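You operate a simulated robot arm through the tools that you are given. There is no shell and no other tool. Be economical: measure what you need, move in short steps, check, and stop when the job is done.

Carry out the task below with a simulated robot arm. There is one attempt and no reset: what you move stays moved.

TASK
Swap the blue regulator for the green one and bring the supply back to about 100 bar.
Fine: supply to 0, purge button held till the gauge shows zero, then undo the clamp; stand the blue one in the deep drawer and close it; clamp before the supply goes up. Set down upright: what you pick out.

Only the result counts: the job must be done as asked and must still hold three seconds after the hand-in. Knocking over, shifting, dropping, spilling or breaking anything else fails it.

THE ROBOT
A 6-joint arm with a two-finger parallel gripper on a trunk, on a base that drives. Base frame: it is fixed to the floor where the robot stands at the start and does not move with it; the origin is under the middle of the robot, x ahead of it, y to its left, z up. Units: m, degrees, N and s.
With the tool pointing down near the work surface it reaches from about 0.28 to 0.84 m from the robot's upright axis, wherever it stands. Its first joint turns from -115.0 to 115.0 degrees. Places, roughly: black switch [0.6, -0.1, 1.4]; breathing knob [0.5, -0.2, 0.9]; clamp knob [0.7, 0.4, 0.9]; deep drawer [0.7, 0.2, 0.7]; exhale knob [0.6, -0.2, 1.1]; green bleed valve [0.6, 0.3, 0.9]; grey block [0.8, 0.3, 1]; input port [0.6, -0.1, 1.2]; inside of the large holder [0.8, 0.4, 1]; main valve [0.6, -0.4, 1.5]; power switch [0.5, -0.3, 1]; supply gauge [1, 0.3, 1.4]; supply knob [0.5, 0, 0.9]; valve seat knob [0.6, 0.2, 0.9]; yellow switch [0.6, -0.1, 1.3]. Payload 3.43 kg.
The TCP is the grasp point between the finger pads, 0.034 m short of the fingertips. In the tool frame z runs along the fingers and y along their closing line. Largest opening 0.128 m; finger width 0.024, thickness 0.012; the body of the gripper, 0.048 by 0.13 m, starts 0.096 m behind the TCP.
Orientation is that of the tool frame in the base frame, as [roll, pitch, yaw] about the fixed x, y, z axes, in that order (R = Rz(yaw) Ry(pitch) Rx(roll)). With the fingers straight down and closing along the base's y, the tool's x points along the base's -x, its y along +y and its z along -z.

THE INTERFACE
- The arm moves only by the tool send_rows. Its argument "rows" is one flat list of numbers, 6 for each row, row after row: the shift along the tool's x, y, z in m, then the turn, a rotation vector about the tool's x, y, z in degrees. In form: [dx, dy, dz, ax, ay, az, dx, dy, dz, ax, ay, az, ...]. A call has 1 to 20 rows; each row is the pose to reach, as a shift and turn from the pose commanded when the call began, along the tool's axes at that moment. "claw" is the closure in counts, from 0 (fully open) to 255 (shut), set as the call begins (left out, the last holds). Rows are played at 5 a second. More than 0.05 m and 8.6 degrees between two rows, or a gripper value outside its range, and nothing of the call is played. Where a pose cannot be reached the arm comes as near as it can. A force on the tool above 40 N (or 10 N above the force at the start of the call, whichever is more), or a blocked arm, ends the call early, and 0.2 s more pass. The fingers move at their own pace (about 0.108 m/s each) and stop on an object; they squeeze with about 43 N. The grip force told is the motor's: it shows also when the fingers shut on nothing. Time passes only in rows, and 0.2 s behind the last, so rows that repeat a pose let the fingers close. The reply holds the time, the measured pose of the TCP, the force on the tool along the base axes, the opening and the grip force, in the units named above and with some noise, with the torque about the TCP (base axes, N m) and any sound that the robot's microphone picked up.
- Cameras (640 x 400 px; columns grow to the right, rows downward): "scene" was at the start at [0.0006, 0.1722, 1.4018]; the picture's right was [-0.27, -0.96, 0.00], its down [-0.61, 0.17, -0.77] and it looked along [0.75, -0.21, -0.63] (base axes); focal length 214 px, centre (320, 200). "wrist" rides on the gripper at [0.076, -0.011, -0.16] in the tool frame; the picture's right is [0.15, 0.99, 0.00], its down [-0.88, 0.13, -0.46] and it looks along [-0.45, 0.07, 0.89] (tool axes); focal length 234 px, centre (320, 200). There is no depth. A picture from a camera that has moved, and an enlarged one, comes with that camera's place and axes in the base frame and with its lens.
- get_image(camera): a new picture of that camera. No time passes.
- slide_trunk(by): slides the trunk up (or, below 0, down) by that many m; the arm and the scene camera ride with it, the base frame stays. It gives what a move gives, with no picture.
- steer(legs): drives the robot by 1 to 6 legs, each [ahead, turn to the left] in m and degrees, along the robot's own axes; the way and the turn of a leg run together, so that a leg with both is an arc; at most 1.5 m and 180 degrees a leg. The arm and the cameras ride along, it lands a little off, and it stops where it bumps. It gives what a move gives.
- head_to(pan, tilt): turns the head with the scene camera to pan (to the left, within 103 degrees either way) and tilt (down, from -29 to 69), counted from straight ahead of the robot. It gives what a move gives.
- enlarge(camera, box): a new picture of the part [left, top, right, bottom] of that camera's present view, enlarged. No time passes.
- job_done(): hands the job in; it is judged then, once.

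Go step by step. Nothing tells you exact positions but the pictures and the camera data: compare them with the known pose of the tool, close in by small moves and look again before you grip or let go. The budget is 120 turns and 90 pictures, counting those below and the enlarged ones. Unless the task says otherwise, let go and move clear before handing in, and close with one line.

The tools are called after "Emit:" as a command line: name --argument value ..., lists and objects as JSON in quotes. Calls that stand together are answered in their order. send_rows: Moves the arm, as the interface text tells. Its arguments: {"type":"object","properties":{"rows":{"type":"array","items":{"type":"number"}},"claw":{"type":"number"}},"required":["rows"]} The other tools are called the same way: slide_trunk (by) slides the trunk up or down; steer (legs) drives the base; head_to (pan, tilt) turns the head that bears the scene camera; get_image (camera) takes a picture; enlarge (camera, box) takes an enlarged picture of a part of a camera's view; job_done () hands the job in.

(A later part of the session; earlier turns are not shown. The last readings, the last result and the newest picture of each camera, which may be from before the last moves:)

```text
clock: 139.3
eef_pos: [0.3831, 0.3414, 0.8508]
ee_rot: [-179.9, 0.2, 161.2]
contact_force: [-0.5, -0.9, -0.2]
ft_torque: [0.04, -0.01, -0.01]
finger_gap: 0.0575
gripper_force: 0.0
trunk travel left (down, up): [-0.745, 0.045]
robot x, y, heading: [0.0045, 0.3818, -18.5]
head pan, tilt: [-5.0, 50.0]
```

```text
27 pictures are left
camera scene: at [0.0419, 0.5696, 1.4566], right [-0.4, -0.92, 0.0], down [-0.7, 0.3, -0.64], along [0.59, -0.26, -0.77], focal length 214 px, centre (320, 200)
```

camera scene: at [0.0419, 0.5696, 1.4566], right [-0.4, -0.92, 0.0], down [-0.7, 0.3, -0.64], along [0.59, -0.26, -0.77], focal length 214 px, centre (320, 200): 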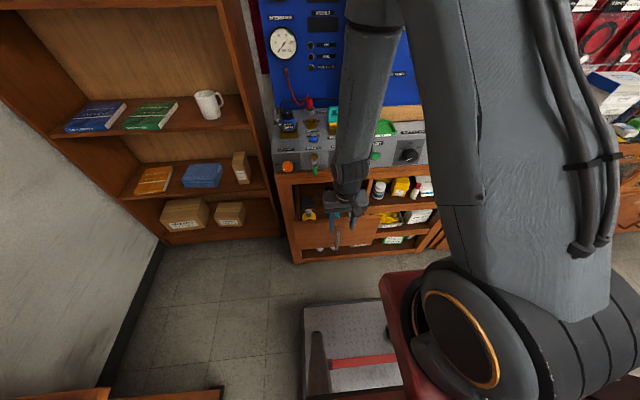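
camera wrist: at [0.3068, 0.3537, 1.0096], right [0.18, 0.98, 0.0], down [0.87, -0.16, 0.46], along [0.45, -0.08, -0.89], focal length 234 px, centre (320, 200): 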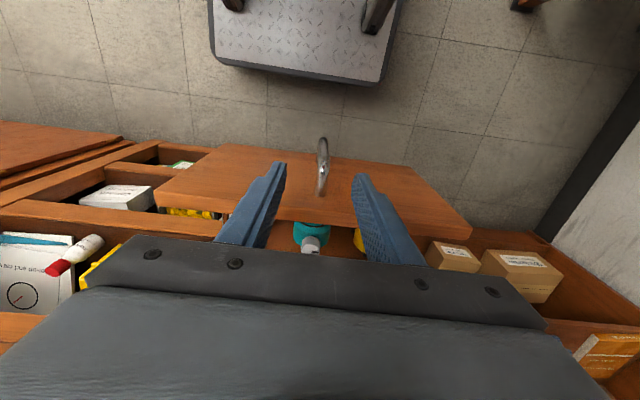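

Handle lies between the fingers, slightly forward. Going down and gripping.

Emit:
send_rows --rows '[-0.006, 0, 0.04, 0, 0, 0, -0.006, 0, 0.08, 0, 0, 0, -0.006, 0, 0.105, 0, 0, 0, -0.006, 0, 0.105, 0, 0, 0]'

Emit:
send_rows --rows '[0, 0, 0, 0, 0, 0, 0, 0, 0, 0, 0, 0, 0, 0, 0, 0, 0, 0, 0, 0, 0, 0, 0, 0]' --claw 255

Emit:
steer --legs '[[-0.1, 0]]'

Emit:
get_image --camera "wrist"

```text
clock: 140.3
eef_pos: [0.3904, 0.3381, 0.7447]
ee_rot: [-179.9, 0.2, 161.3]
contact_force: [0.7, -0.2, 0.6]
ft_torque: [0.01, -0.02, -0.01]
finger_gap: 0.0577
gripper_force: 0.1
trunk travel left (down, up): [-0.745, 0.045]
robot x, y, heading: [0.0097, 0.3856, -18.6]
head pan, tilt: [-5.0, 50.0]
```

```text
clock: 140.8
eef_pos: [0.3923, 0.3418, 0.7452]
ee_rot: [-179.8, 0.3, 161.9]
contact_force: [7.7, 29.7, -3.4]
ft_torque: [0.54, 0.72, 0.25]
finger_gap: 0.0141
gripper_force: 42.9
trunk travel left (down, up): [-0.745, 0.045]
robot x, y, heading: [0.0045, 0.3808, -18.2]
head pan, tilt: [-5.0, 50.0]
stopped in row 2: the force on the tool passed its limit at 50 N (the readings are from after the stop); the commanded pose is now the measured one
```

```text
clock: 141.9
eef_pos: [0.3298, 0.3629, 0.745]
ee_rot: [179.9, 0.5, 161.8]
contact_force: [1.0, 4.5, 1.7]
ft_torque: [-0.77, 0.48, 0.21]
finger_gap: 0.0139
gripper_force: 45.5
trunk travel left (down, up): [-0.745, 0.045]
robot x, y, heading: [-0.0584, 0.4079, -17.9]
head pan, tilt: [-5.0, 50.0]
stopped in leg 1: the force on the tool passed its limit at 41 N (the readings are from after the stop); the commanded pose is now the measured one
```

```text
26 pictures are left
camera wrist: at [0.2515, 0.3755, 0.9038], right [0.17, 0.99, 0.0], down [0.87, -0.15, 0.47], along [0.46, -0.08, -0.89], focal length 234 px, centre (320, 200)
```

wrist: 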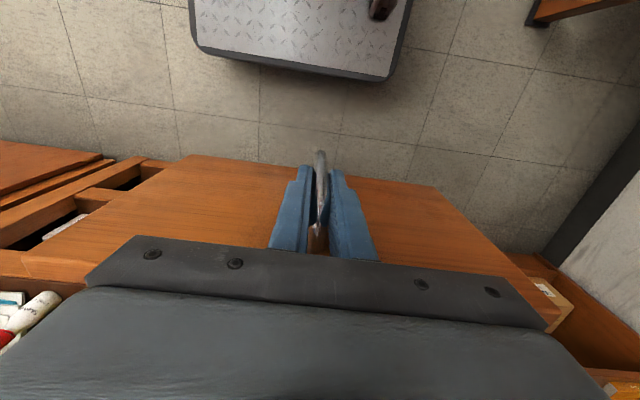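

Drawer moved another 6.5 cm to its stop. Releasing and rising.

Emit:
send_rows --rows '[0, 0, 0, 0, 0, 0, 0, 0, 0, 0, 0, 0, 0, 0, -0.04, 0, 0, 0, 0, 0, -0.09, 0, 0, 0, 0, 0, -0.14, 0, 0, 0, 0, 0, -0.19, 0, 0, 0, 0, 0, -0.24, 0, 0, 0, 0, 0, -0.29, 0, 0, 0, 0, 0, -0.34, 0, 0, 0]' --claw 140

Emit:
get_image --camera "wrist"

Emit:
enlarge --camera "scene" --box '[250, 80, 410, 220]'

```text
clock: 143.9
eef_pos: [0.3267, 0.3619, 1.085]
ee_rot: [-180.0, 0.6, 161.8]
contact_force: [0.3, -0.2, -0.1]
ft_torque: [0.01, 0.07, -0.01]
finger_gap: 0.0577
gripper_force: 0.2
trunk travel left (down, up): [-0.745, 0.045]
robot x, y, heading: [-0.0606, 0.4041, -18.0]
head pan, tilt: [-5.0, 50.0]
```

```text
25 pictures are left
camera wrist: at [0.2478, 0.3743, 1.2441], right [0.17, 0.99, 0.0], down [0.87, -0.15, 0.46], along [0.46, -0.08, -0.89], focal length 234 px, centre (320, 200)
```

wrist: 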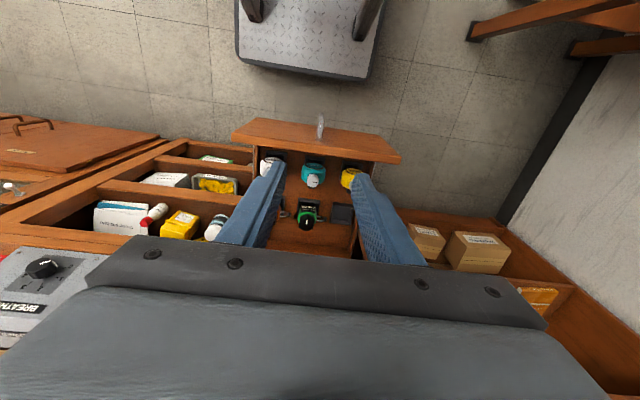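

```text
2.86 times, centred on (330, 150) of scene
camera zoom: at [-0.0234, 0.5912, 1.4565], right [-0.39, -0.92, 0.0], down [-0.7, 0.3, -0.64], along [0.59, -0.25, -0.77], focal length 613 px, centre (291, 343)
```

zoom: 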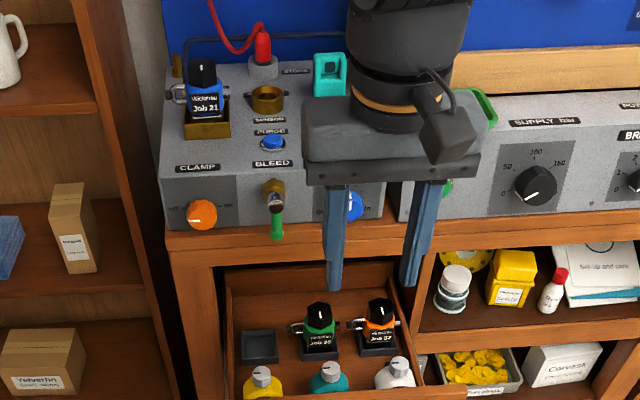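

Enlarging the wrist view to triangulate the green regulator precisely.

Emit:
enlarge --camera "wrist" --box '[240, 150, 400, 250]'

```text
4.00 times, centred on (320, 200) of wrist
camera zoom: at [0.2478, 0.3743, 1.2441], right [0.17, 0.99, 0.0], down [0.87, -0.15, 0.46], along [0.46, -0.08, -0.89], focal length 937 px, centre (320, 200)
```

zoom: 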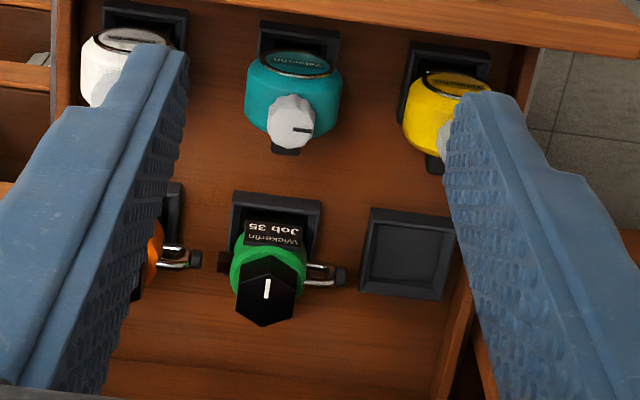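

Green regulator at ≈ (0.535, 0.302), knob top z≈0.79. I'll turn the tool so the fingers close front-to-back (clear of the side ports) and hover above it.

Emit:
send_rows --rows '[-0.02, 0.001, 0, 0, 0, -8, -0.04, 0.002, 0, 0, 0, -16, -0.06, 0.003, 0, 0, 0, -24, -0.08, 0.004, 0, 0, 0, -32, -0.1, 0.005, 0, 0, 0, -40, -0.12, 0.006, 0, 0, 0, -48, -0.14, 0.007, 0, 0, 0, -56, -0.16, 0.008, 0, 0, 0, -64, -0.18, 0.008, 0, 0, 0, -72, -0.2, 0.008, 0, 0, 0, -80, -0.216, 0.008, 0, 0, 0, -88, -0.216, 0.008, 0, 0, 0, -90, -0.216, 0.008, 0.05, 0, 0, -90, -0.216, 0.008, 0.085, 0, 0, -90, -0.216, 0.008, 0.085, 0, 0, -90]' --claw 40

Emit:
get_image --camera "wrist"

Emit:
enlarge --camera "scene" --box '[260, 90, 400, 220]'

```text
clock: 147.1
eef_pos: [0.5331, 0.3036, 1.0015]
ee_rot: [-179.4, 0.0, -108.2]
contact_force: [-0.3, 0.0, -0.3]
ft_torque: [-0.02, 0.01, -0.01]
finger_gap: 0.1079
gripper_force: 0.0
trunk travel left (down, up): [-0.745, 0.045]
robot x, y, heading: [-0.0629, 0.4029, -17.8]
head pan, tilt: [-5.0, 50.0]
```

```text
22 pictures are left
camera wrist: at [0.5168, 0.228, 1.1614], right [-0.99, 0.17, -0.01], down [0.15, 0.88, 0.46], along [0.09, 0.45, -0.89], focal length 234 px, centre (320, 200)
```

wrist: 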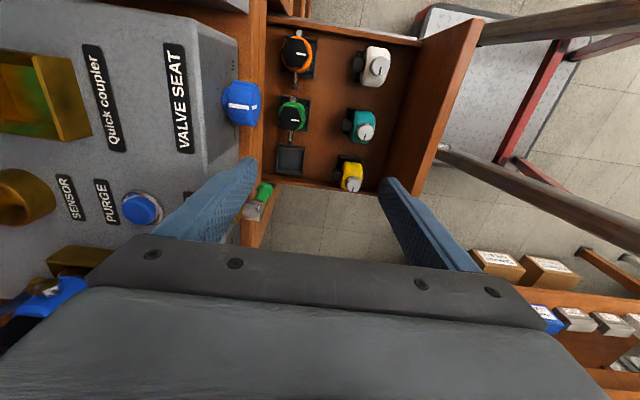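

```text
3.08 times, centred on (330, 155) of scene
camera zoom: at [-0.0239, 0.5913, 1.4566], right [-0.39, -0.92, 0.0], down [-0.7, 0.3, -0.64], along [0.59, -0.25, -0.77], focal length 660 px, centre (289, 338)
```

zoom: 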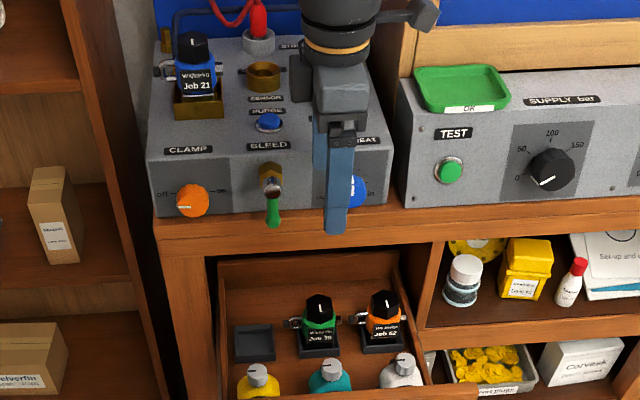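

Cross-checking rays, the green knob top is really at ≈ (0.58, 0.285, 0.73), and the blue's at ≈ (0.7945, 0.379, 1.052). I'll grip both by the black top knob with the tool tilted 25° forward. First raise and turn back.

Emit:
send_rows --rows '[0, 0, -0.04, 0, 0, 8.2, 0, 0, -0.08, 0, 0, 16.4, 0, 0, -0.12, 0, 0, 24.6, 0, 0, -0.16, 0, 0, 32.8, 0, 0, -0.2, 0, 0, 41, 0, 0, -0.2, 0, 0, 49.2, 0, 0, -0.2, 0, 0, 57.4, 0, 0, -0.2, 0, 0, 65.6, 0, 0, -0.2, 0, 0, 73.8, 0, 0, -0.2, 0, 0, 82, 0, 0, -0.2, 0, 0, 90.2, 0, 0, -0.2, 0, 0, 90.2]' --claw 80

Emit:
send_rows --rows '[-0.04, 0.03, 0, 0, -5, 0, -0.08, 0.06, 0, 0, -10, 0, -0.12, 0.09, 0, 0, -15, 0, -0.16, 0.12, 0, 0, -20, 0, -0.19, 0.15, 0, 0, -25, 0, -0.21, 0.154, 0, 0, -25, 0, -0.213, 0.154, 0, 0, -25, 0]'

Emit:
get_image --camera "wrist"

```text
clock: 149.7
eef_pos: [0.5325, 0.305, 1.2028]
ee_rot: [179.9, 0.6, 161.7]
contact_force: [-0.4, 0.9, -0.1]
ft_torque: [0.01, -0.04, -0.02]
finger_gap: 0.0876
gripper_force: 0.0
trunk travel left (down, up): [-0.745, 0.045]
robot x, y, heading: [-0.0601, 0.4035, -18.0]
head pan, tilt: [-5.0, 50.0]
```

```text
clock: 151.3
eef_pos: [0.7837, 0.3819, 1.2034]
ee_rot: [180.0, 25.6, 161.7]
contact_force: [-0.2, -0.1, 1.4]
ft_torque: [0.01, 0.01, -0.01]
finger_gap: 0.088
gripper_force: 0.0
trunk travel left (down, up): [-0.745, 0.045]
robot x, y, heading: [-0.0583, 0.4048, -18.1]
head pan, tilt: [-5.0, 50.0]
```

```text
20 pictures are left
camera wrist: at [0.6477, 0.4144, 1.3149], right [0.19, 0.98, -0.06], down [0.61, -0.06, 0.79], along [0.77, -0.19, -0.61], focal length 234 px, centre (320, 200)
```

wrist: 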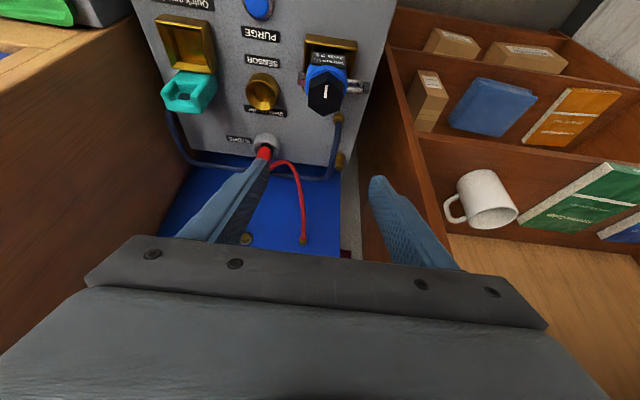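

Blue knob top refined to ≈ (0.787, 0.379, 1.045). Descending to ~3 cm above the grip height and checking.

Emit:
send_rows --rows '[0.02, 0.001, 0.04, 0, 0, 0, 0.037, 0.001, 0.072, 0, 0, 0, 0.051, 0.001, 0.1, 0, 0, 0, 0.051, 0.001, 0.1, 0, 0, 0]'

Emit:
get_image --camera "wrist"

Emit:
enlarge --camera "scene" --box '[260, 70, 380, 170]'

```text
clock: 152.3
eef_pos: [0.7777, 0.3842, 1.0914]
ee_rot: [179.9, 25.6, 161.6]
contact_force: [-0.2, 0.5, 0.5]
ft_torque: [0.02, 0.02, 0.02]
finger_gap: 0.0878
gripper_force: 0.2
trunk travel left (down, up): [-0.745, 0.045]
robot x, y, heading: [-0.0639, 0.402, -18.2]
head pan, tilt: [-5.0, 50.0]
```

```text
19 pictures are left
camera wrist: at [0.6429, 0.4161, 1.2028], right [0.19, 0.98, -0.06], down [0.61, -0.07, 0.79], along [0.77, -0.19, -0.61], focal length 234 px, centre (320, 200)
```

wrist: 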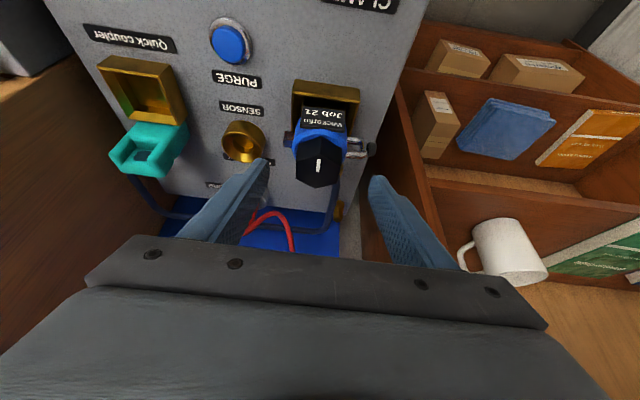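

```text
4.00 times, centred on (320, 120) of scene
camera zoom: at [-0.0238, 0.5913, 1.4566], right [-0.39, -0.92, 0.0], down [-0.7, 0.3, -0.64], along [0.59, -0.25, -0.77], focal length 858 px, centre (320, 520)
```

zoom: 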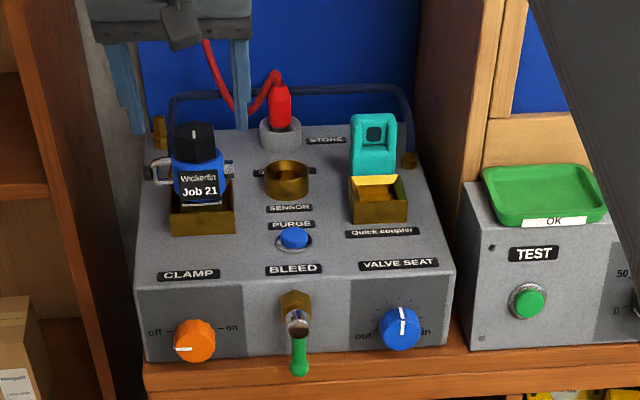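

Small correction (−4 mm sideways), then down 3 cm and close on the knob.

Emit:
send_rows --rows '[0.005, -0.004, 0.014, 0, 0, 0, 0.0103, -0.004, 0.0284, 0, 0, 0, 0.0103, -0.004, 0.0284, 0, 0, 0]'

Emit:
send_rows --rows '[0, 0, 0, 0, 0, 0, 0, 0, 0, 0, 0, 0, 0, 0, 0, 0, 0, 0, 0, 0, 0, 0, 0, 0]' --claw 255

Emit:
get_image --camera "wrist"

```text
clock: 153.1
eef_pos: [0.7808, 0.3832, 1.0674]
ee_rot: [179.9, 25.9, 161.6]
contact_force: [-8.7, 12.2, 23.3]
ft_torque: [1.44, -0.18, 0.51]
finger_gap: 0.0929
gripper_force: 4.6
trunk travel left (down, up): [-0.745, 0.045]
robot x, y, heading: [-0.0594, 0.4055, -18.1]
head pan, tilt: [-5.0, 50.0]
```

```text
clock: 153.4
eef_pos: [0.7831, 0.3783, 1.0713]
ee_rot: [179.6, 26.4, 161.3]
contact_force: [-11.3, -19.8, 21.5]
ft_torque: [-1.55, 0.28, -0.48]
finger_gap: 0.0475
gripper_force: 32.2
trunk travel left (down, up): [-0.745, 0.045]
robot x, y, heading: [-0.0605, 0.4065, -18.4]
head pan, tilt: [-5.0, 50.0]
stopped in row 1: the force on the tool passed its limit at 45 N (the readings are from after the stop); the commanded pose is now the measured one
```

```text
17 pictures are left
camera wrist: at [0.6467, 0.4107, 1.1798], right [0.19, 0.98, -0.06], down [0.6, -0.07, 0.8], along [0.78, -0.19, -0.6], focal length 234 px, centre (320, 200)
```

wrist: 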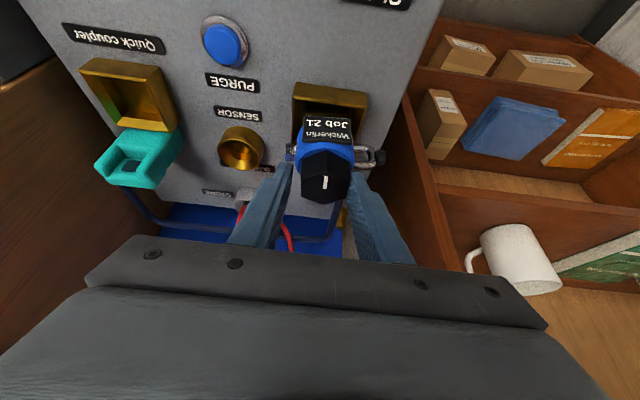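

The fingertips met the side ports; I'll open slightly, rise ~7 mm, recentre, and close on the upper knob only.

Emit:
send_rows --rows '[0, 0, 0, 0, 0, 0, -0.003, 0.002, -0.0063, 0, 0, 0, -0.003, 0.0045, -0.0063, 0, 0, 0, -0.003, 0.0045, -0.0063, 0, 0, 0]' --claw 120

Emit:
send_rows --rows '[0, 0, 0, 0, 0, 0, 0, 0, 0, 0, 0, 0, 0, 0, 0, 0, 0, 0, 0, 0, 0, 0, 0, 0]' --claw 255

Emit:
enlarge --camera "wrist" --box '[220, 80, 420, 240]'

```text
clock: 154.4
eef_pos: [0.7858, 0.3911, 1.0744]
ee_rot: [179.7, 26.1, 161.6]
contact_force: [0.9, 0.0, -0.3]
ft_torque: [-0.01, 0.01, 0.0]
finger_gap: 0.0676
gripper_force: 0.1
trunk travel left (down, up): [-0.745, 0.045]
robot x, y, heading: [-0.0609, 0.4036, -17.8]
head pan, tilt: [-5.0, 50.0]
```

```text
clock: 155.4
eef_pos: [0.7849, 0.3882, 1.0762]
ee_rot: [179.5, 26.2, 161.6]
contact_force: [-2.6, -9.1, 14.9]
ft_torque: [-0.77, 0.16, -0.07]
finger_gap: 0.0409
gripper_force: 43.0
trunk travel left (down, up): [-0.745, 0.045]
robot x, y, heading: [-0.0589, 0.4038, -18.3]
head pan, tilt: [-5.0, 50.0]
```

```text
2.50 times, centred on (320, 160) of wrist
camera zoom: at [0.6486, 0.4192, 1.1852], right [0.18, 0.98, -0.06], down [0.6, -0.07, 0.8], along [0.78, -0.18, -0.6], focal length 585 px, centre (320, 300)
```

zoom: 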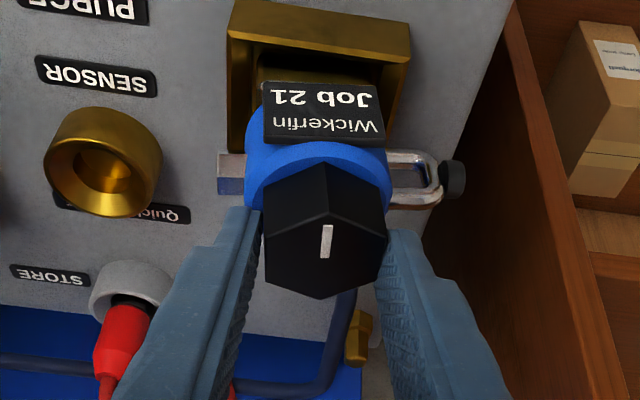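

The knob is held flat-to-flat (41 mm). Lifting straight up in small steps.

Emit:
send_rows --rows '[-0.0044, -0.001, -0.009, 0, 0, 0, -0.0088, -0.002, -0.018, 0, 0, 0, -0.0132, -0.002, -0.027, 0, 0, 0, -0.022, -0.002, -0.0449, 0, 0, 0, -0.0352, -0.002, -0.0718, 0, 0, 0, -0.0484, -0.002, -0.0987, 0, 0, 0, -0.0616, -0.002, -0.1256, 0, 0, 0, -0.0616, -0.002, -0.1256, 0, 0, 0]'

Emit:
get_image --camera "wrist"

Emit:
enlarge --camera "scene" --box '[250, 40, 410, 220]'

```text
clock: 157.2
eef_pos: [0.7853, 0.3868, 1.2142]
ee_rot: [179.7, 26.1, 161.7]
contact_force: [-0.4, -0.2, 0.3]
ft_torque: [-0.01, 0.0, 0.01]
finger_gap: 0.0
gripper_force: 33.0
trunk travel left (down, up): [-0.745, 0.045]
robot x, y, heading: [-0.0584, 0.4051, -18.2]
head pan, tilt: [-5.0, 50.0]
```

```text
15 pictures are left
camera wrist: at [0.6489, 0.4177, 1.3237], right [0.18, 0.98, -0.06], down [0.6, -0.07, 0.8], along [0.78, -0.18, -0.6], focal length 234 px, centre (320, 200)
```

wrist: 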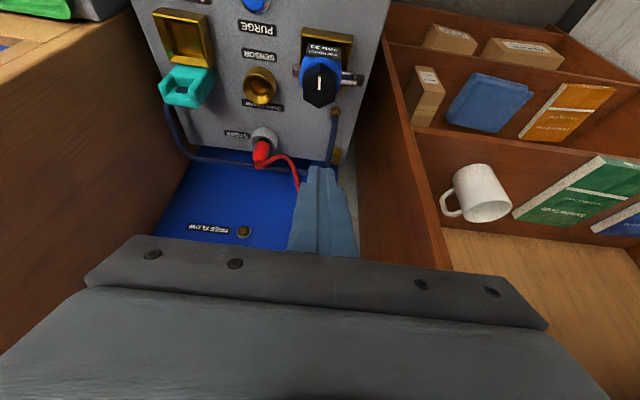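

```text
2.22 times, centred on (330, 130) of scene
camera zoom: at [-0.0247, 0.5914, 1.4566], right [-0.39, -0.92, 0.0], down [-0.71, 0.3, -0.64], along [0.59, -0.25, -0.77], focal length 477 px, centre (298, 356)
```

zoom: 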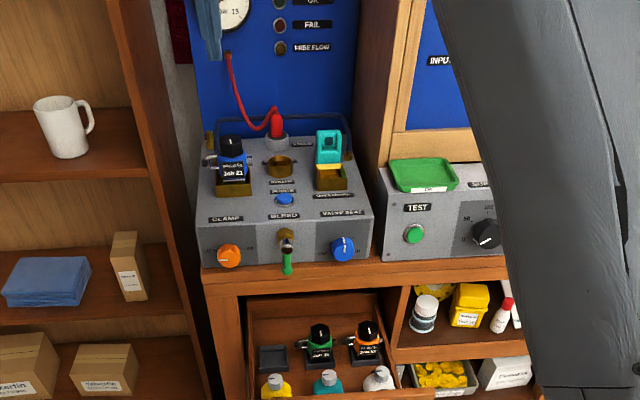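

The grip was too shallow and slipped off; the regulator is still standing in the holder. I'll retry ~1.2 cm deeper with a narrower approach so the fingers miss the shackle cap.

Emit:
send_rows --rows '[0.015, -0.002, 0.028, 0, 0, 0, 0.035, -0.004, 0.063, 0, 0, 0, 0.053, -0.004, 0.095, 0, 0, 0, 0.063, -0.004, 0.112, 0, 0, 0, 0.069, -0.004, 0.122, 0, 0, 0, 0.074, -0.004, 0.1307, 0, 0, 0, 0.074, -0.004, 0.1307, 0, 0, 0]' --claw 128

```text
clock: 158.8
eef_pos: [0.7755, 0.3868, 1.0681]
ee_rot: [179.4, 26.4, 161.5]
contact_force: [-4.5, -3.3, 21.5]
ft_torque: [0.02, -0.13, 0.0]
finger_gap: 0.0659
gripper_force: 1.8
trunk travel left (down, up): [-0.745, 0.045]
robot x, y, heading: [-0.0582, 0.4084, -18.0]
head pan, tilt: [-5.0, 50.0]
```

Both fingers rest lightly on the ports now, about 8 mm lower than before. Closing here.

Emit:
send_rows --rows '[-0.001, 0, -0.003, 0, 0, 0, -0.001, 0, -0.003, 0, 0, 0, -0.001, 0, -0.003, 0, 0, 0, -0.001, 0, -0.003, 0, 0, 0, -0.001, 0, -0.003, 0, 0, 0]' --claw 255

Emit:
enlarge --camera "wrist" --box '[220, 80, 420, 240]'

```text
clock: 160.0
eef_pos: [0.7738, 0.3874, 1.0682]
ee_rot: [179.6, 26.2, 161.7]
contact_force: [-2.4, -14.0, 16.4]
ft_torque: [-0.82, -0.09, -0.04]
finger_gap: 0.0514
gripper_force: 43.2
trunk travel left (down, up): [-0.745, 0.045]
robot x, y, heading: [-0.0588, 0.4037, -17.6]
head pan, tilt: [-5.0, 50.0]
```

```text
2.50 times, centred on (320, 160) of wrist
camera zoom: at [0.6377, 0.4176, 1.1771], right [0.18, 0.98, -0.06], down [0.6, -0.07, 0.8], along [0.78, -0.18, -0.6], focal length 585 px, centre (320, 300)
```

zoom: 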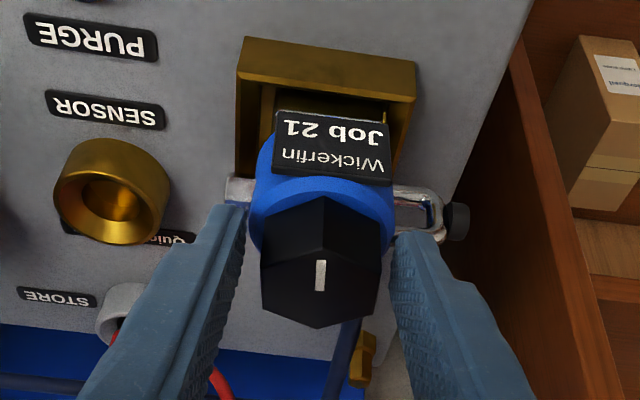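

The fingers now hold the blue body just above its ports (51 mm). Trying a slow lift.

Emit:
send_rows --rows '[-0.0018, 0, -0.0036, 0, 0, 0, -0.0035, 0, -0.0072, 0, 0, 0, -0.0053, 0, -0.0108, 0, 0, 0, -0.007, 0, -0.0144, 0, 0, 0, -0.0088, 0, -0.018, 0, 0, 0, -0.0106, 0, -0.0216, 0, 0, 0, -0.0106, 0, -0.0216, 0, 0, 0]'

```text
clock: 161.6
eef_pos: [0.7755, 0.3876, 1.0908]
ee_rot: [179.4, 26.1, 161.7]
contact_force: [0.3, -0.1, -5.1]
ft_torque: [-0.02, 0.06, -0.01]
finger_gap: 0.0383
gripper_force: 43.1
trunk travel left (down, up): [-0.745, 0.045]
robot x, y, heading: [-0.061, 0.4064, -17.9]
head pan, tilt: [-5.0, 50.0]
```

Now the fingers sit on the knob under the body rim… and a −5 N load suggests it is being carried. Continuing the lift slowly.

Emit:
send_rows --rows '[-0.0044, 0, -0.009, 0, 0, 0, -0.0088, 0, -0.018, 0, 0, 0, -0.0132, 0, -0.027, 0, 0, 0, -0.0176, 0, -0.036, 0, 0, 0, -0.022, 0, -0.045, 0, 0, 0, -0.022, 0, -0.045, 0, 0, 0]'

Emit:
get_image --camera "wrist"

```text
clock: 163.0
eef_pos: [0.774, 0.3857, 1.1403]
ee_rot: [179.6, 26.1, 161.6]
contact_force: [0.2, 0.4, -5.2]
ft_torque: [0.02, 0.1, 0.0]
finger_gap: 0.0383
gripper_force: 42.8
trunk travel left (down, up): [-0.745, 0.045]
robot x, y, heading: [-0.0578, 0.4064, -18.1]
head pan, tilt: [-5.0, 50.0]
```

```text
12 pictures are left
camera wrist: at [0.6386, 0.4168, 1.2501], right [0.18, 0.98, -0.06], down [0.6, -0.07, 0.8], along [0.78, -0.18, -0.6], focal length 234 px, centre (320, 200)
```

wrist: 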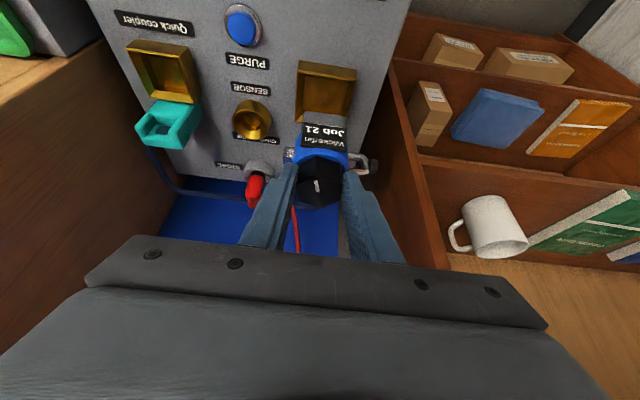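

Blue is lifted and held. The empty drawer slot looks too near the drawer wall for the shackle, so I'll park blue upright on the flat box top in front of the holder, move green into the holder, then put blue in green's slot.

Emit:
send_rows --rows '[0.025, -0.001, -0.012, 0, 0, 0, 0.05, -0.003, -0.0245, 0, 0, 0, 0.07, -0.003, -0.0343, 0, 0, 0, 0.078, -0.003, -0.018, 0, 0, 0, 0.086, -0.003, -0.001, 0, 0, 0, 0.092, -0.003, 0.0106, 0, 0, 0, 0.092, -0.003, 0.0106, 0, 0, 0]'

Emit:
get_image --camera "wrist"

Emit:
enlarge --camera "scene" --box '[260, 70, 380, 170]'

```text
clock: 164.6
eef_pos: [0.7005, 0.4093, 1.0899]
ee_rot: [179.6, 26.1, 161.6]
contact_force: [-1.2, 0.3, -4.2]
ft_torque: [0.02, 0.07, -0.01]
finger_gap: 0.0384
gripper_force: 42.6
trunk travel left (down, up): [-0.745, 0.045]
robot x, y, heading: [-0.0592, 0.4038, -18.0]
head pan, tilt: [-5.0, 50.0]
```

```text
11 pictures are left
camera wrist: at [0.5638, 0.4392, 1.1998], right [0.18, 0.98, -0.06], down [0.6, -0.07, 0.8], along [0.78, -0.18, -0.6], focal length 234 px, centre (320, 200)
```

wrist: 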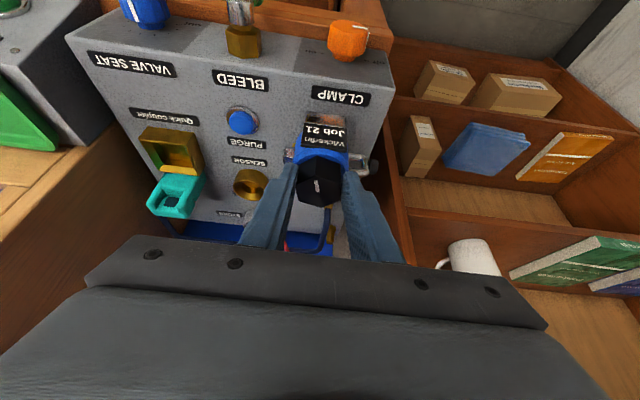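

```text
4.00 times, centred on (320, 120) of scene
camera zoom: at [-0.0243, 0.5913, 1.4565], right [-0.39, -0.92, 0.0], down [-0.71, 0.3, -0.64], along [0.59, -0.25, -0.77], focal length 858 px, centre (320, 520)
```

zoom: 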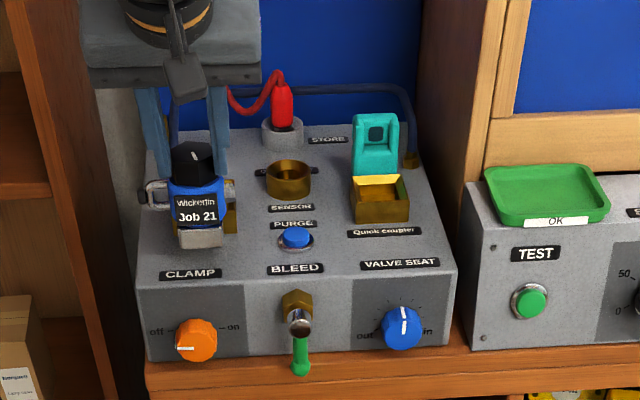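

Blue hangs upright above the flat spot behind the CLAMP label. Lowering gently until contact.

Emit:
send_rows --rows '[0.0022, 0, 0.0045, 0, 0, 0, 0.0044, 0, 0.009, 0, 0, 0, 0.0062, 0, 0.0126, 0, 0, 0, 0.0075, 0, 0.0153, 0, 0, 0]'

```text
clock: 165.6
eef_pos: [0.699, 0.4088, 1.0736]
ee_rot: [179.6, 26.1, 161.6]
contact_force: [-0.2, -0.9, -5.3]
ft_torque: [-0.02, 0.11, -0.03]
finger_gap: 0.0383
gripper_force: 42.4
trunk travel left (down, up): [-0.745, 0.045]
robot x, y, heading: [-0.0571, 0.4037, -18.0]
head pan, tilt: [-5.0, 50.0]
```

Emit:
send_rows --rows '[0.0018, 0, 0.0036, 0, 0, 0, 0.0031, 0, 0.0063, 0, 0, 0, 0.0044, 0, 0.009, 0, 0, 0]'

```text
clock: 166.4
eef_pos: [0.701, 0.4082, 1.0676]
ee_rot: [179.4, 26.3, 161.6]
contact_force: [-2.8, 1.1, 18.8]
ft_torque: [-0.34, 0.44, 0.01]
finger_gap: 0.0383
gripper_force: 43.1
trunk travel left (down, up): [-0.745, 0.045]
robot x, y, heading: [-0.0617, 0.4022, -18.0]
head pan, tilt: [-5.0, 50.0]
```

Seated on the box top. Easing, opening, and rising.

Emit:
send_rows --rows '[-0.001, 0, -0.002, 0, 0, 0, -0.001, 0, -0.002, 0, 0, 0]'

Emit:
send_rows --rows '[0, 0, 0, 0, 0, 0, 0, 0, 0, 0, 0, 0, -0.007, 0, -0.0135, 0, 0, 0, -0.018, 0, -0.036, 0, 0, 0, -0.035, 0, -0.072, 0, 0, 0, -0.053, 0, -0.108, 0, 0, 0, -0.053, 0, -0.108, 0, 0, 0]' --claw 128

Emit:
enlarge --camera "scene" --box '[260, 70, 400, 220]'

```text
clock: 167.0
eef_pos: [0.7001, 0.408, 1.0678]
ee_rot: [179.6, 26.3, 161.6]
contact_force: [5.8, -1.1, 17.1]
ft_torque: [-0.47, -1.23, 0.03]
finger_gap: 0.0383
gripper_force: 42.9
trunk travel left (down, up): [-0.745, 0.045]
robot x, y, heading: [-0.061, 0.4066, -18.1]
head pan, tilt: [-5.0, 50.0]
```

```text
clock: 168.6
eef_pos: [0.6977, 0.4054, 1.1872]
ee_rot: [179.6, 26.2, 161.6]
contact_force: [0.3, -0.8, -0.5]
ft_torque: [-0.01, 0.04, 0.0]
finger_gap: 0.0634
gripper_force: 0.1
trunk travel left (down, up): [-0.745, 0.045]
robot x, y, heading: [-0.0573, 0.4026, -18.2]
head pan, tilt: [-5.0, 50.0]
```

```text
2.67 times, centred on (330, 145) of scene
camera zoom: at [-0.0248, 0.5912, 1.4566], right [-0.39, -0.92, 0.0], down [-0.71, 0.3, -0.64], along [0.59, -0.25, -0.77], focal length 572 px, centre (293, 347)
```

zoom: 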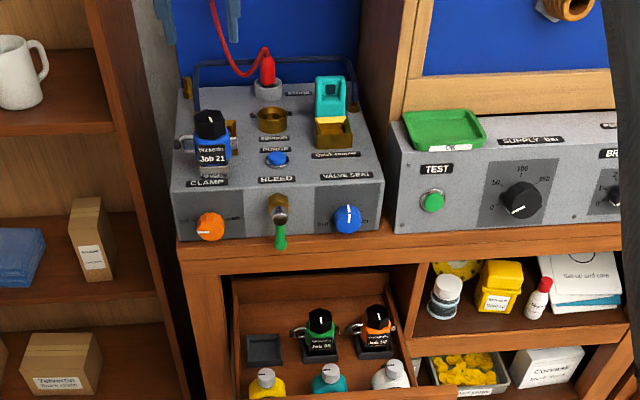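

Blue stands upright. Now moving over the green regulator (knob top ≈ n .468, l .448, z .73) and down to a hover.

Emit:
send_rows --rows '[0.0216, -0.03, -0.0106, 0, 0, 0, 0.0431, -0.061, -0.0211, 0, 0, 0, 0.0647, -0.091, -0.0317, 0, 0, 0, 0.0862, -0.122, -0.0422, 0, 0, 0, 0.1078, -0.152, -0.0528, 0, 0, 0, 0.1269, -0.152, -0.0139, 0, 0, 0, 0.146, -0.152, 0.025, 0, 0, 0, 0.1651, -0.152, 0.064, 0, 0, 0, 0.1842, -0.152, 0.103, 0, 0, 0, 0.2033, -0.152, 0.142, 0, 0, 0, 0.2224, -0.152, 0.1809, 0, 0, 0, 0.2415, -0.152, 0.2199, 0, 0, 0, 0.2605, -0.152, 0.2588, 0, 0, 0, 0.2605, -0.152, 0.2588, 0, 0, 0]' --claw 147

Emit:
get_image --camera "wrist"

```text
clock: 171.6
eef_pos: [0.5383, 0.3028, 0.837]
ee_rot: [179.4, 26.0, 161.5]
contact_force: [-1.4, -0.6, -0.1]
ft_torque: [0.03, -0.02, 0.0]
finger_gap: 0.0542
gripper_force: 0.0
trunk travel left (down, up): [-0.745, 0.045]
robot x, y, heading: [-0.0634, 0.4062, -18.0]
head pan, tilt: [-5.0, 50.0]
```

```text
8 pictures are left
camera wrist: at [0.403, 0.3339, 0.9459], right [0.18, 0.98, -0.06], down [0.6, -0.07, 0.8], along [0.78, -0.18, -0.6], focal length 234 px, centre (320, 200)
```

wrist: 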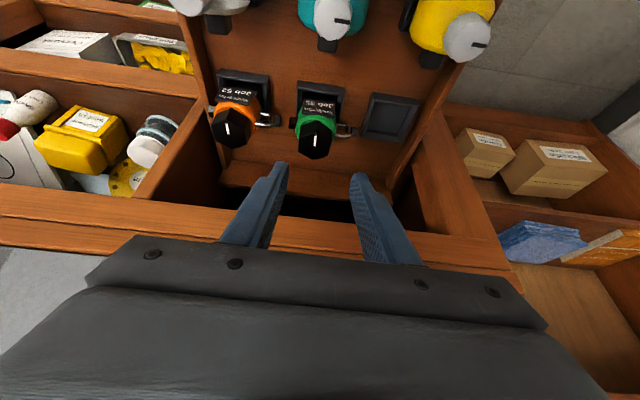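

Re-triangulated from the two wrist views: green knob top is lower, z≈0.70 at n≈.47. Approaching along the tool axis to a closer check.

Emit:
send_rows --rows '[0, -0.002, 0.02, 0, 0, 0, 0, -0.004, 0.04, 0, 0, 0, -0.001, -0.005, 0.06, 0, 0, 0, -0.0015, -0.005, 0.0787, 0, 0, 0, -0.0015, -0.005, 0.0787, 0, 0, 0]'

Emit:
enlarge --camera "wrist" --box '[200, 60, 440, 240]'

```text
clock: 172.8
eef_pos: [0.5711, 0.2877, 0.7691]
ee_rot: [179.7, 26.0, 162.0]
contact_force: [0.1, 0.1, 0.1]
ft_torque: [-0.02, -0.02, 0.02]
finger_gap: 0.0542
gripper_force: 0.1
trunk travel left (down, up): [-0.745, 0.045]
robot x, y, heading: [-0.06, 0.4034, -17.9]
head pan, tilt: [-5.0, 50.0]
```

```text
2.22 times, centred on (320, 150) of wrist
camera zoom: at [0.4352, 0.3173, 0.8783], right [0.18, 0.98, -0.06], down [0.6, -0.06, 0.8], along [0.78, -0.18, -0.6], focal length 520 px, centre (320, 311)
```

zoom: 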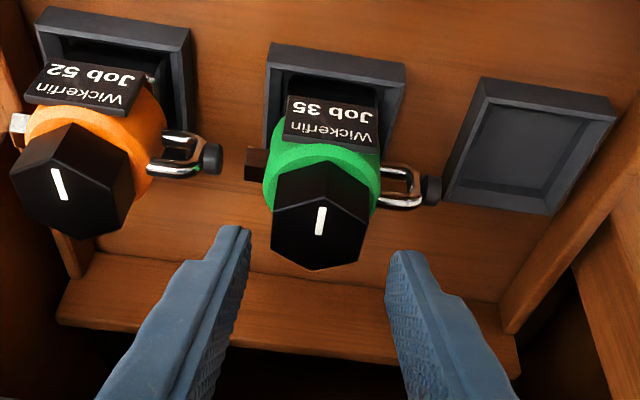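

Well centred. Descending to grip height in small steps, then closing.

Emit:
send_rows --rows '[0.005, 0, 0.0145, 0, 0, 0, 0.01, 0, 0.029, 0, 0, 0, 0.013, 0, 0.038, 0, 0, 0, 0.016, 0, 0.0445, 0, 0, 0, 0.016, 0, 0.0445, 0, 0, 0]'

```text
clock: 173.8
eef_pos: [0.5822, 0.2829, 0.7319]
ee_rot: [-180.0, 27.0, 162.0]
contact_force: [1.6, -1.7, 9.9]
ft_torque: [0.17, -0.22, 0.0]
finger_gap: 0.0558
gripper_force: 1.3
trunk travel left (down, up): [-0.745, 0.045]
robot x, y, heading: [-0.0628, 0.4086, -17.9]
head pan, tilt: [-5.0, 50.0]
stopped in row 4: the force on the tool passed its limit at 49 N (the readings are from after the stop); the commanded pose is now the measured one
```

Contact with the ports reached. Easing back a few mm and closing.

Emit:
send_rows --rows '[0.0054, 0, -0.0049, 0, 0, 0, 0.0054, 0, -0.0049, 0, 0, 0]'

Emit:
send_rows --rows '[0, 0, 0, 0, 0, 0, 0, 0, 0, 0, 0, 0, 0, 0, 0, 0, 0, 0, 0, 0, 0, 0, 0, 0]' --claw 255

```text
clock: 174.4
eef_pos: [0.5751, 0.2867, 0.7323]
ee_rot: [-179.7, 26.6, 162.3]
contact_force: [0.6, -1.1, -0.2]
ft_torque: [0.01, 0.02, -0.03]
finger_gap: 0.0543
gripper_force: 0.1
trunk travel left (down, up): [-0.745, 0.045]
robot x, y, heading: [-0.0625, 0.4024, -18.2]
head pan, tilt: [-5.0, 50.0]
```

```text
clock: 175.4
eef_pos: [0.5755, 0.2845, 0.7358]
ee_rot: [-179.7, 27.0, 162.1]
contact_force: [-1.4, -13.7, 33.9]
ft_torque: [-0.66, -0.26, -0.3]
finger_gap: 0.039
gripper_force: 43.1
trunk travel left (down, up): [-0.745, 0.045]
robot x, y, heading: [-0.0628, 0.4028, -17.9]
head pan, tilt: [-5.0, 50.0]
```

Gripped at 39 mm. Lifting slowly.

Emit:
send_rows --rows '[-0.0018, 0, -0.0036, 0, 0, 0, -0.0036, 0, -0.0072, 0, 0, 0, -0.0054, 0, -0.0108, 0, 0, 0, -0.008, 0, -0.016, 0, 0, 0, -0.0107, 0, -0.0214, 0, 0, 0, -0.0134, 0, -0.0268, 0, 0, 0, -0.0134, 0, -0.0268, 0, 0, 0]'

```text
clock: 177.0
eef_pos: [0.5757, 0.2848, 0.7632]
ee_rot: [-179.8, 26.8, 162.0]
contact_force: [0.0, 0.1, -5.4]
ft_torque: [0.04, 0.11, -0.03]
finger_gap: 0.0388
gripper_force: 43.2
trunk travel left (down, up): [-0.745, 0.045]
robot x, y, heading: [-0.0622, 0.4004, -18.2]
head pan, tilt: [-5.0, 50.0]
```

Carrying green. Up a bit, back from the bench edge, then up to z≈1.22.

Emit:
send_rows --rows '[-0.009, 0, -0.0179, 0, 0, 0, 0.0134, 0, -0.0292, 0, 0, 0, 0.0357, 0, -0.0405, 0, 0, 0, 0.016, 0, -0.0795, 0, 0, 0, -0.0037, 0, -0.1185, 0, 0, 0, -0.0234, 0, -0.1575, 0, 0, 0, -0.0431, 0, -0.1966, 0, 0, 0, -0.0628, 0, -0.2356, 0, 0, 0, -0.0825, 0, -0.2746, 0, 0, 0, -0.1022, 0, -0.3137, 0, 0, 0, -0.122, 0, -0.3527, 0, 0, 0, -0.1417, 0, -0.3917, 0, 0, 0, -0.1614, 0, -0.4307, 0, 0, 0, -0.1614, 0, -0.4307, 0, 0, 0]'

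```text
clock: 180.0
eef_pos: [0.5282, 0.3015, 1.2231]
ee_rot: [-179.9, 26.7, 162.0]
contact_force: [-0.1, 0.3, -5.9]
ft_torque: [0.01, 0.12, 0.0]
finger_gap: 0.0387
gripper_force: 43.2
out of reach, approached as far as the arm can: row 3
trunk travel left (down, up): [-0.745, 0.045]
robot x, y, heading: [-0.0622, 0.4062, -17.9]
head pan, tilt: [-5.0, 50.0]
```

Moving over the holder at height, then a check picture.

Emit:
send_rows --rows '[-0.031, 0.026, 0.0156, 0, 0, 0, -0.062, 0.052, 0.0313, 0, 0, 0, -0.0929, 0.078, 0.0469, 0, 0, 0, -0.1238, 0.104, 0.0625, 0, 0, 0, -0.1548, 0.13, 0.0782, 0, 0, 0, -0.1857, 0.156, 0.0938, 0, 0, 0, -0.1857, 0.156, 0.0938, 0, 0, 0, -0.1857, 0.156, 0.0938, 0, 0, 0]'

Emit:
enlarge --camera "wrist" --box '[200, 20, 440, 220]'

```text
clock: 181.8
eef_pos: [0.7742, 0.385, 1.2214]
ee_rot: [-179.9, 26.8, 161.9]
contact_force: [0.4, -0.7, -5.3]
ft_torque: [-0.01, 0.15, 0.0]
finger_gap: 0.0388
gripper_force: 42.7
trunk travel left (down, up): [-0.745, 0.045]
robot x, y, heading: [-0.0587, 0.4036, -17.8]
head pan, tilt: [-5.0, 50.0]
```

```text
2.00 times, centred on (320, 120) of wrist
camera zoom: at [0.6371, 0.4166, 1.3284], right [0.18, 0.98, -0.07], down [0.59, -0.06, 0.8], along [0.78, -0.19, -0.59], focal length 468 px, centre (320, 360)
```

zoom: 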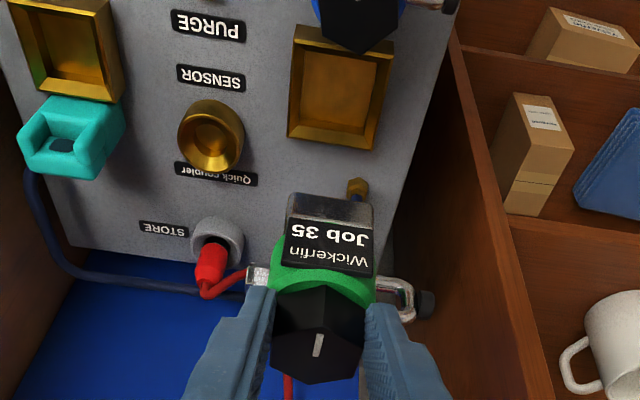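

Green hangs in the same relation to the tool as blue did, aligned over the holder. Descending to just above the rim, then in.

Emit:
send_rows --rows '[0.015, -0.001, 0.028, 0, 0, 0, 0.029, -0.0015, 0.055, 0, 0, 0, 0.043, -0.0015, 0.082, 0, 0, 0, 0.0564, -0.0015, 0.1073, 0, 0, 0, 0.0564, -0.0015, 0.1073, 0, 0, 0]'

Emit:
send_rows --rows '[0.0023, 0, 0.0045, 0, 0, 0, 0.0045, 0, 0.0089, 0, 0, 0, 0.0068, 0, 0.0134, 0, 0, 0, 0.009, 0, 0.0178, 0, 0, 0, 0.0108, 0, 0.0214, 0, 0, 0]'

```text
clock: 183.0
eef_pos: [0.7732, 0.384, 1.1004]
ee_rot: [-179.9, 26.8, 162.0]
contact_force: [-0.1, -0.3, -5.1]
ft_torque: [0.03, 0.19, 0.0]
finger_gap: 0.0387
gripper_force: 43.3
trunk travel left (down, up): [-0.745, 0.045]
robot x, y, heading: [-0.0573, 0.4044, -17.9]
head pan, tilt: [-5.0, 50.0]
```

```text
clock: 184.2
eef_pos: [0.7717, 0.3844, 1.0836]
ee_rot: [179.9, 27.2, 161.9]
contact_force: [-20.7, 0.7, 18.2]
ft_torque: [-0.24, 1.15, -0.24]
finger_gap: 0.0385
gripper_force: 43.1
trunk travel left (down, up): [-0.745, 0.045]
robot x, y, heading: [-0.0627, 0.3998, -18.0]
head pan, tilt: [-5.0, 50.0]
stopped in row 5: the force on the tool passed its limit at 44 N (the readings are from after the stop); the commanded pose is now the measured one
```

Touching the rear rim (reaction toward the robot). Raising slightly, shifting 5 mm toward me, then descending again.

Emit:
send_rows --rows '[-0.0027, 0, -0.0054, 0, 0, 0, 0.0018, 0, -0.0077, 0, 0, 0, 0.0018, 0, -0.0077, 0, 0, 0, 0.0045, 0, -0.0023, 0, 0, 0, 0.0068, 0, 0.0022, 0, 0, 0, 0.009, 0, 0.0066, 0, 0, 0, 0.0108, 0, 0.0102, 0, 0, 0]'

```text
clock: 185.8
eef_pos: [0.7688, 0.3859, 1.0707]
ee_rot: [179.9, 27.4, 162.0]
contact_force: [-5.9, -0.3, 11.1]
ft_torque: [-0.28, 0.81, -0.12]
finger_gap: 0.0385
gripper_force: 43.0
trunk travel left (down, up): [-0.745, 0.045]
robot x, y, heading: [-0.0619, 0.4084, -17.9]
head pan, tilt: [-5.0, 50.0]
```

Close to seated depth. Nudging a little further down.

Emit:
send_rows --rows '[0.0012, 0, 0.0018, 0, 0, 0, 0.0022, 0, 0.0036, 0, 0, 0, 0.0022, 0, 0.0036, 0, 0, 0]'

Emit:
enlarge --camera "wrist" --box '[220, 60, 420, 220]'

```text
clock: 186.4
eef_pos: [0.769, 0.3865, 1.0702]
ee_rot: [179.8, 27.7, 161.9]
contact_force: [-14.8, 1.9, 15.5]
ft_torque: [-0.06, 1.64, -0.1]
finger_gap: 0.0386
gripper_force: 42.9
trunk travel left (down, up): [-0.745, 0.045]
robot x, y, heading: [-0.0628, 0.4044, -18.1]
head pan, tilt: [-5.0, 50.0]
stopped in row 3: the force on the tool passed its limit at 42 N (the readings are from after the stop); the commanded pose is now the measured one
```

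```text
2.50 times, centred on (320, 140) of wrist
camera zoom: at [0.6297, 0.4179, 1.1759], right [0.18, 0.98, -0.06], down [0.58, -0.05, 0.81], along [0.79, -0.19, -0.58], focal length 585 px, centre (320, 350)
```

zoom: 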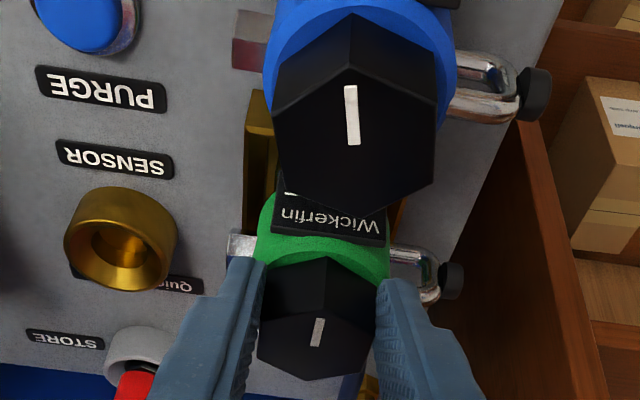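

Depth matches the seated height. Releasing and rising clear.

Emit:
send_rows --rows '[0, 0, 0, 0, 0, 0, 0, 0, 0, 0, 0, 0, 0, 0, 0, 0, 0, 0, -0.007, 0, -0.0135, 0, 0, 0, -0.018, 0, -0.036, 0, 0, 0, -0.036, 0, -0.072, 0, 0, 0, -0.06, 0, -0.115, 0, 0, 0, -0.06, 0, -0.115, 0, 0, 0]' --claw 132

Emit:
enlarge --camera "scene" --box '[270, 80, 350, 160]'

```text
clock: 188.2
eef_pos: [0.7715, 0.3874, 1.198]
ee_rot: [179.8, 27.7, 161.9]
contact_force: [0.1, 0.1, 0.0]
ft_torque: [-0.03, 0.01, 0.0]
finger_gap: 0.0617
gripper_force: 0.1
trunk travel left (down, up): [-0.745, 0.045]
robot x, y, heading: [-0.0613, 0.4027, -18.0]
head pan, tilt: [-5.0, 50.0]
```

```text
5.00 times, centred on (310, 120) of scene
camera zoom: at [-0.0251, 0.5912, 1.4566], right [-0.39, -0.92, 0.0], down [-0.7, 0.3, -0.64], along [0.59, -0.25, -0.77], focal length 1072 px, centre (370, 600)
```

zoom: 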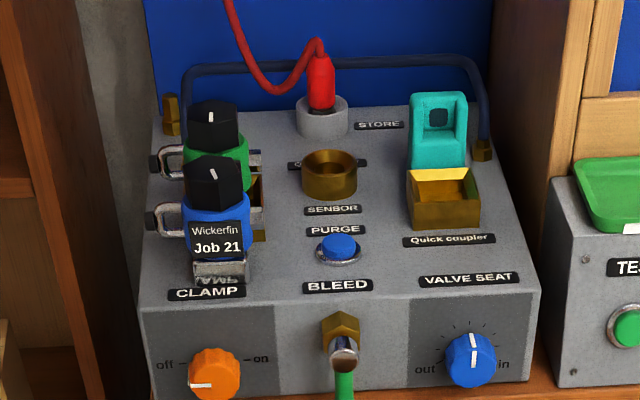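

Green stands upright in the holder. Now back to blue: same pose as when I released it, at n=.541, l=.603.

Emit:
send_rows --rows '[0.022, -0.001, -0.0115, 0, 0.5, 0, 0.044, -0.002, -0.023, 0, 1, 0, 0.0657, -0.0023, -0.0345, 0, 1.4, 0, 0.084, -0.0023, 0, 0, 1.4, 0, 0.102, -0.0023, 0.0346, 0, 1.4, 0, 0.112, -0.0023, 0.0537, 0, 1.4, 0, 0.12, -0.0023, 0.069, 0, 1.4, 0, 0.1253, -0.0023, 0.0791, 0, 1.4, 0, 0.1253, -0.0023, 0.0791, 0, 1.4, 0]'

```text
clock: 190.2
eef_pos: [0.6983, 0.406, 1.0696]
ee_rot: [179.8, 26.3, 161.9]
contact_force: [0.3, -0.2, 0.5]
ft_torque: [-0.01, -0.01, -0.01]
finger_gap: 0.0615
gripper_force: 0.1
trunk travel left (down, up): [-0.745, 0.045]
robot x, y, heading: [-0.0604, 0.4066, -18.0]
head pan, tilt: [-5.0, 50.0]
```

Emit:
send_rows --rows '[0.0009, 0.0015, 0.0018, 0, 0, 0, 0.0009, 0.0015, 0.0018, 0, 0, 0]'

Emit:
send_rows --rows '[0, 0, 0, 0, 0, 0, 0, 0, 0, 0, 0, 0, 0, 0, 0, 0, 0, 0, 0, 0, 0, 0, 0, 0]' --claw 255

Emit:
send_rows --rows '[-0.0018, 0, -0.0036, 0, 0, 0, -0.0044, 0, -0.009, 0, 0, 0, -0.0066, 0, -0.0135, 0, 0, 0, -0.0089, 0, -0.018, 0, 0, 0, -0.0133, 0, -0.027, 0, 0, 0, -0.0133, 0, -0.027, 0, 0, 0]'

```text
clock: 190.8
eef_pos: [0.6983, 0.4083, 1.0681]
ee_rot: [179.8, 26.1, 161.9]
contact_force: [0.2, 0.0, 0.5]
ft_torque: [0.0, -0.03, 0.02]
finger_gap: 0.0615
gripper_force: 0.0
trunk travel left (down, up): [-0.745, 0.045]
robot x, y, heading: [-0.0579, 0.4022, -17.8]
head pan, tilt: [-5.0, 50.0]
```

```text
clock: 191.8
eef_pos: [0.6993, 0.4081, 1.0689]
ee_rot: [179.8, 26.3, 161.9]
contact_force: [2.0, 1.6, 0.8]
ft_torque: [0.02, -0.1, 0.06]
finger_gap: 0.0386
gripper_force: 43.0
trunk travel left (down, up): [-0.745, 0.045]
robot x, y, heading: [-0.0618, 0.4038, -17.8]
head pan, tilt: [-5.0, 50.0]
```

```text
clock: 193.2
eef_pos: [0.6989, 0.4073, 1.0991]
ee_rot: [179.7, 26.2, 161.9]
contact_force: [0.5, 0.2, -6.3]
ft_torque: [-0.02, 0.08, -0.02]
finger_gap: 0.0387
gripper_force: 42.6
trunk travel left (down, up): [-0.745, 0.045]
robot x, y, heading: [-0.0608, 0.4019, -17.9]
head pan, tilt: [-5.0, 50.0]
```

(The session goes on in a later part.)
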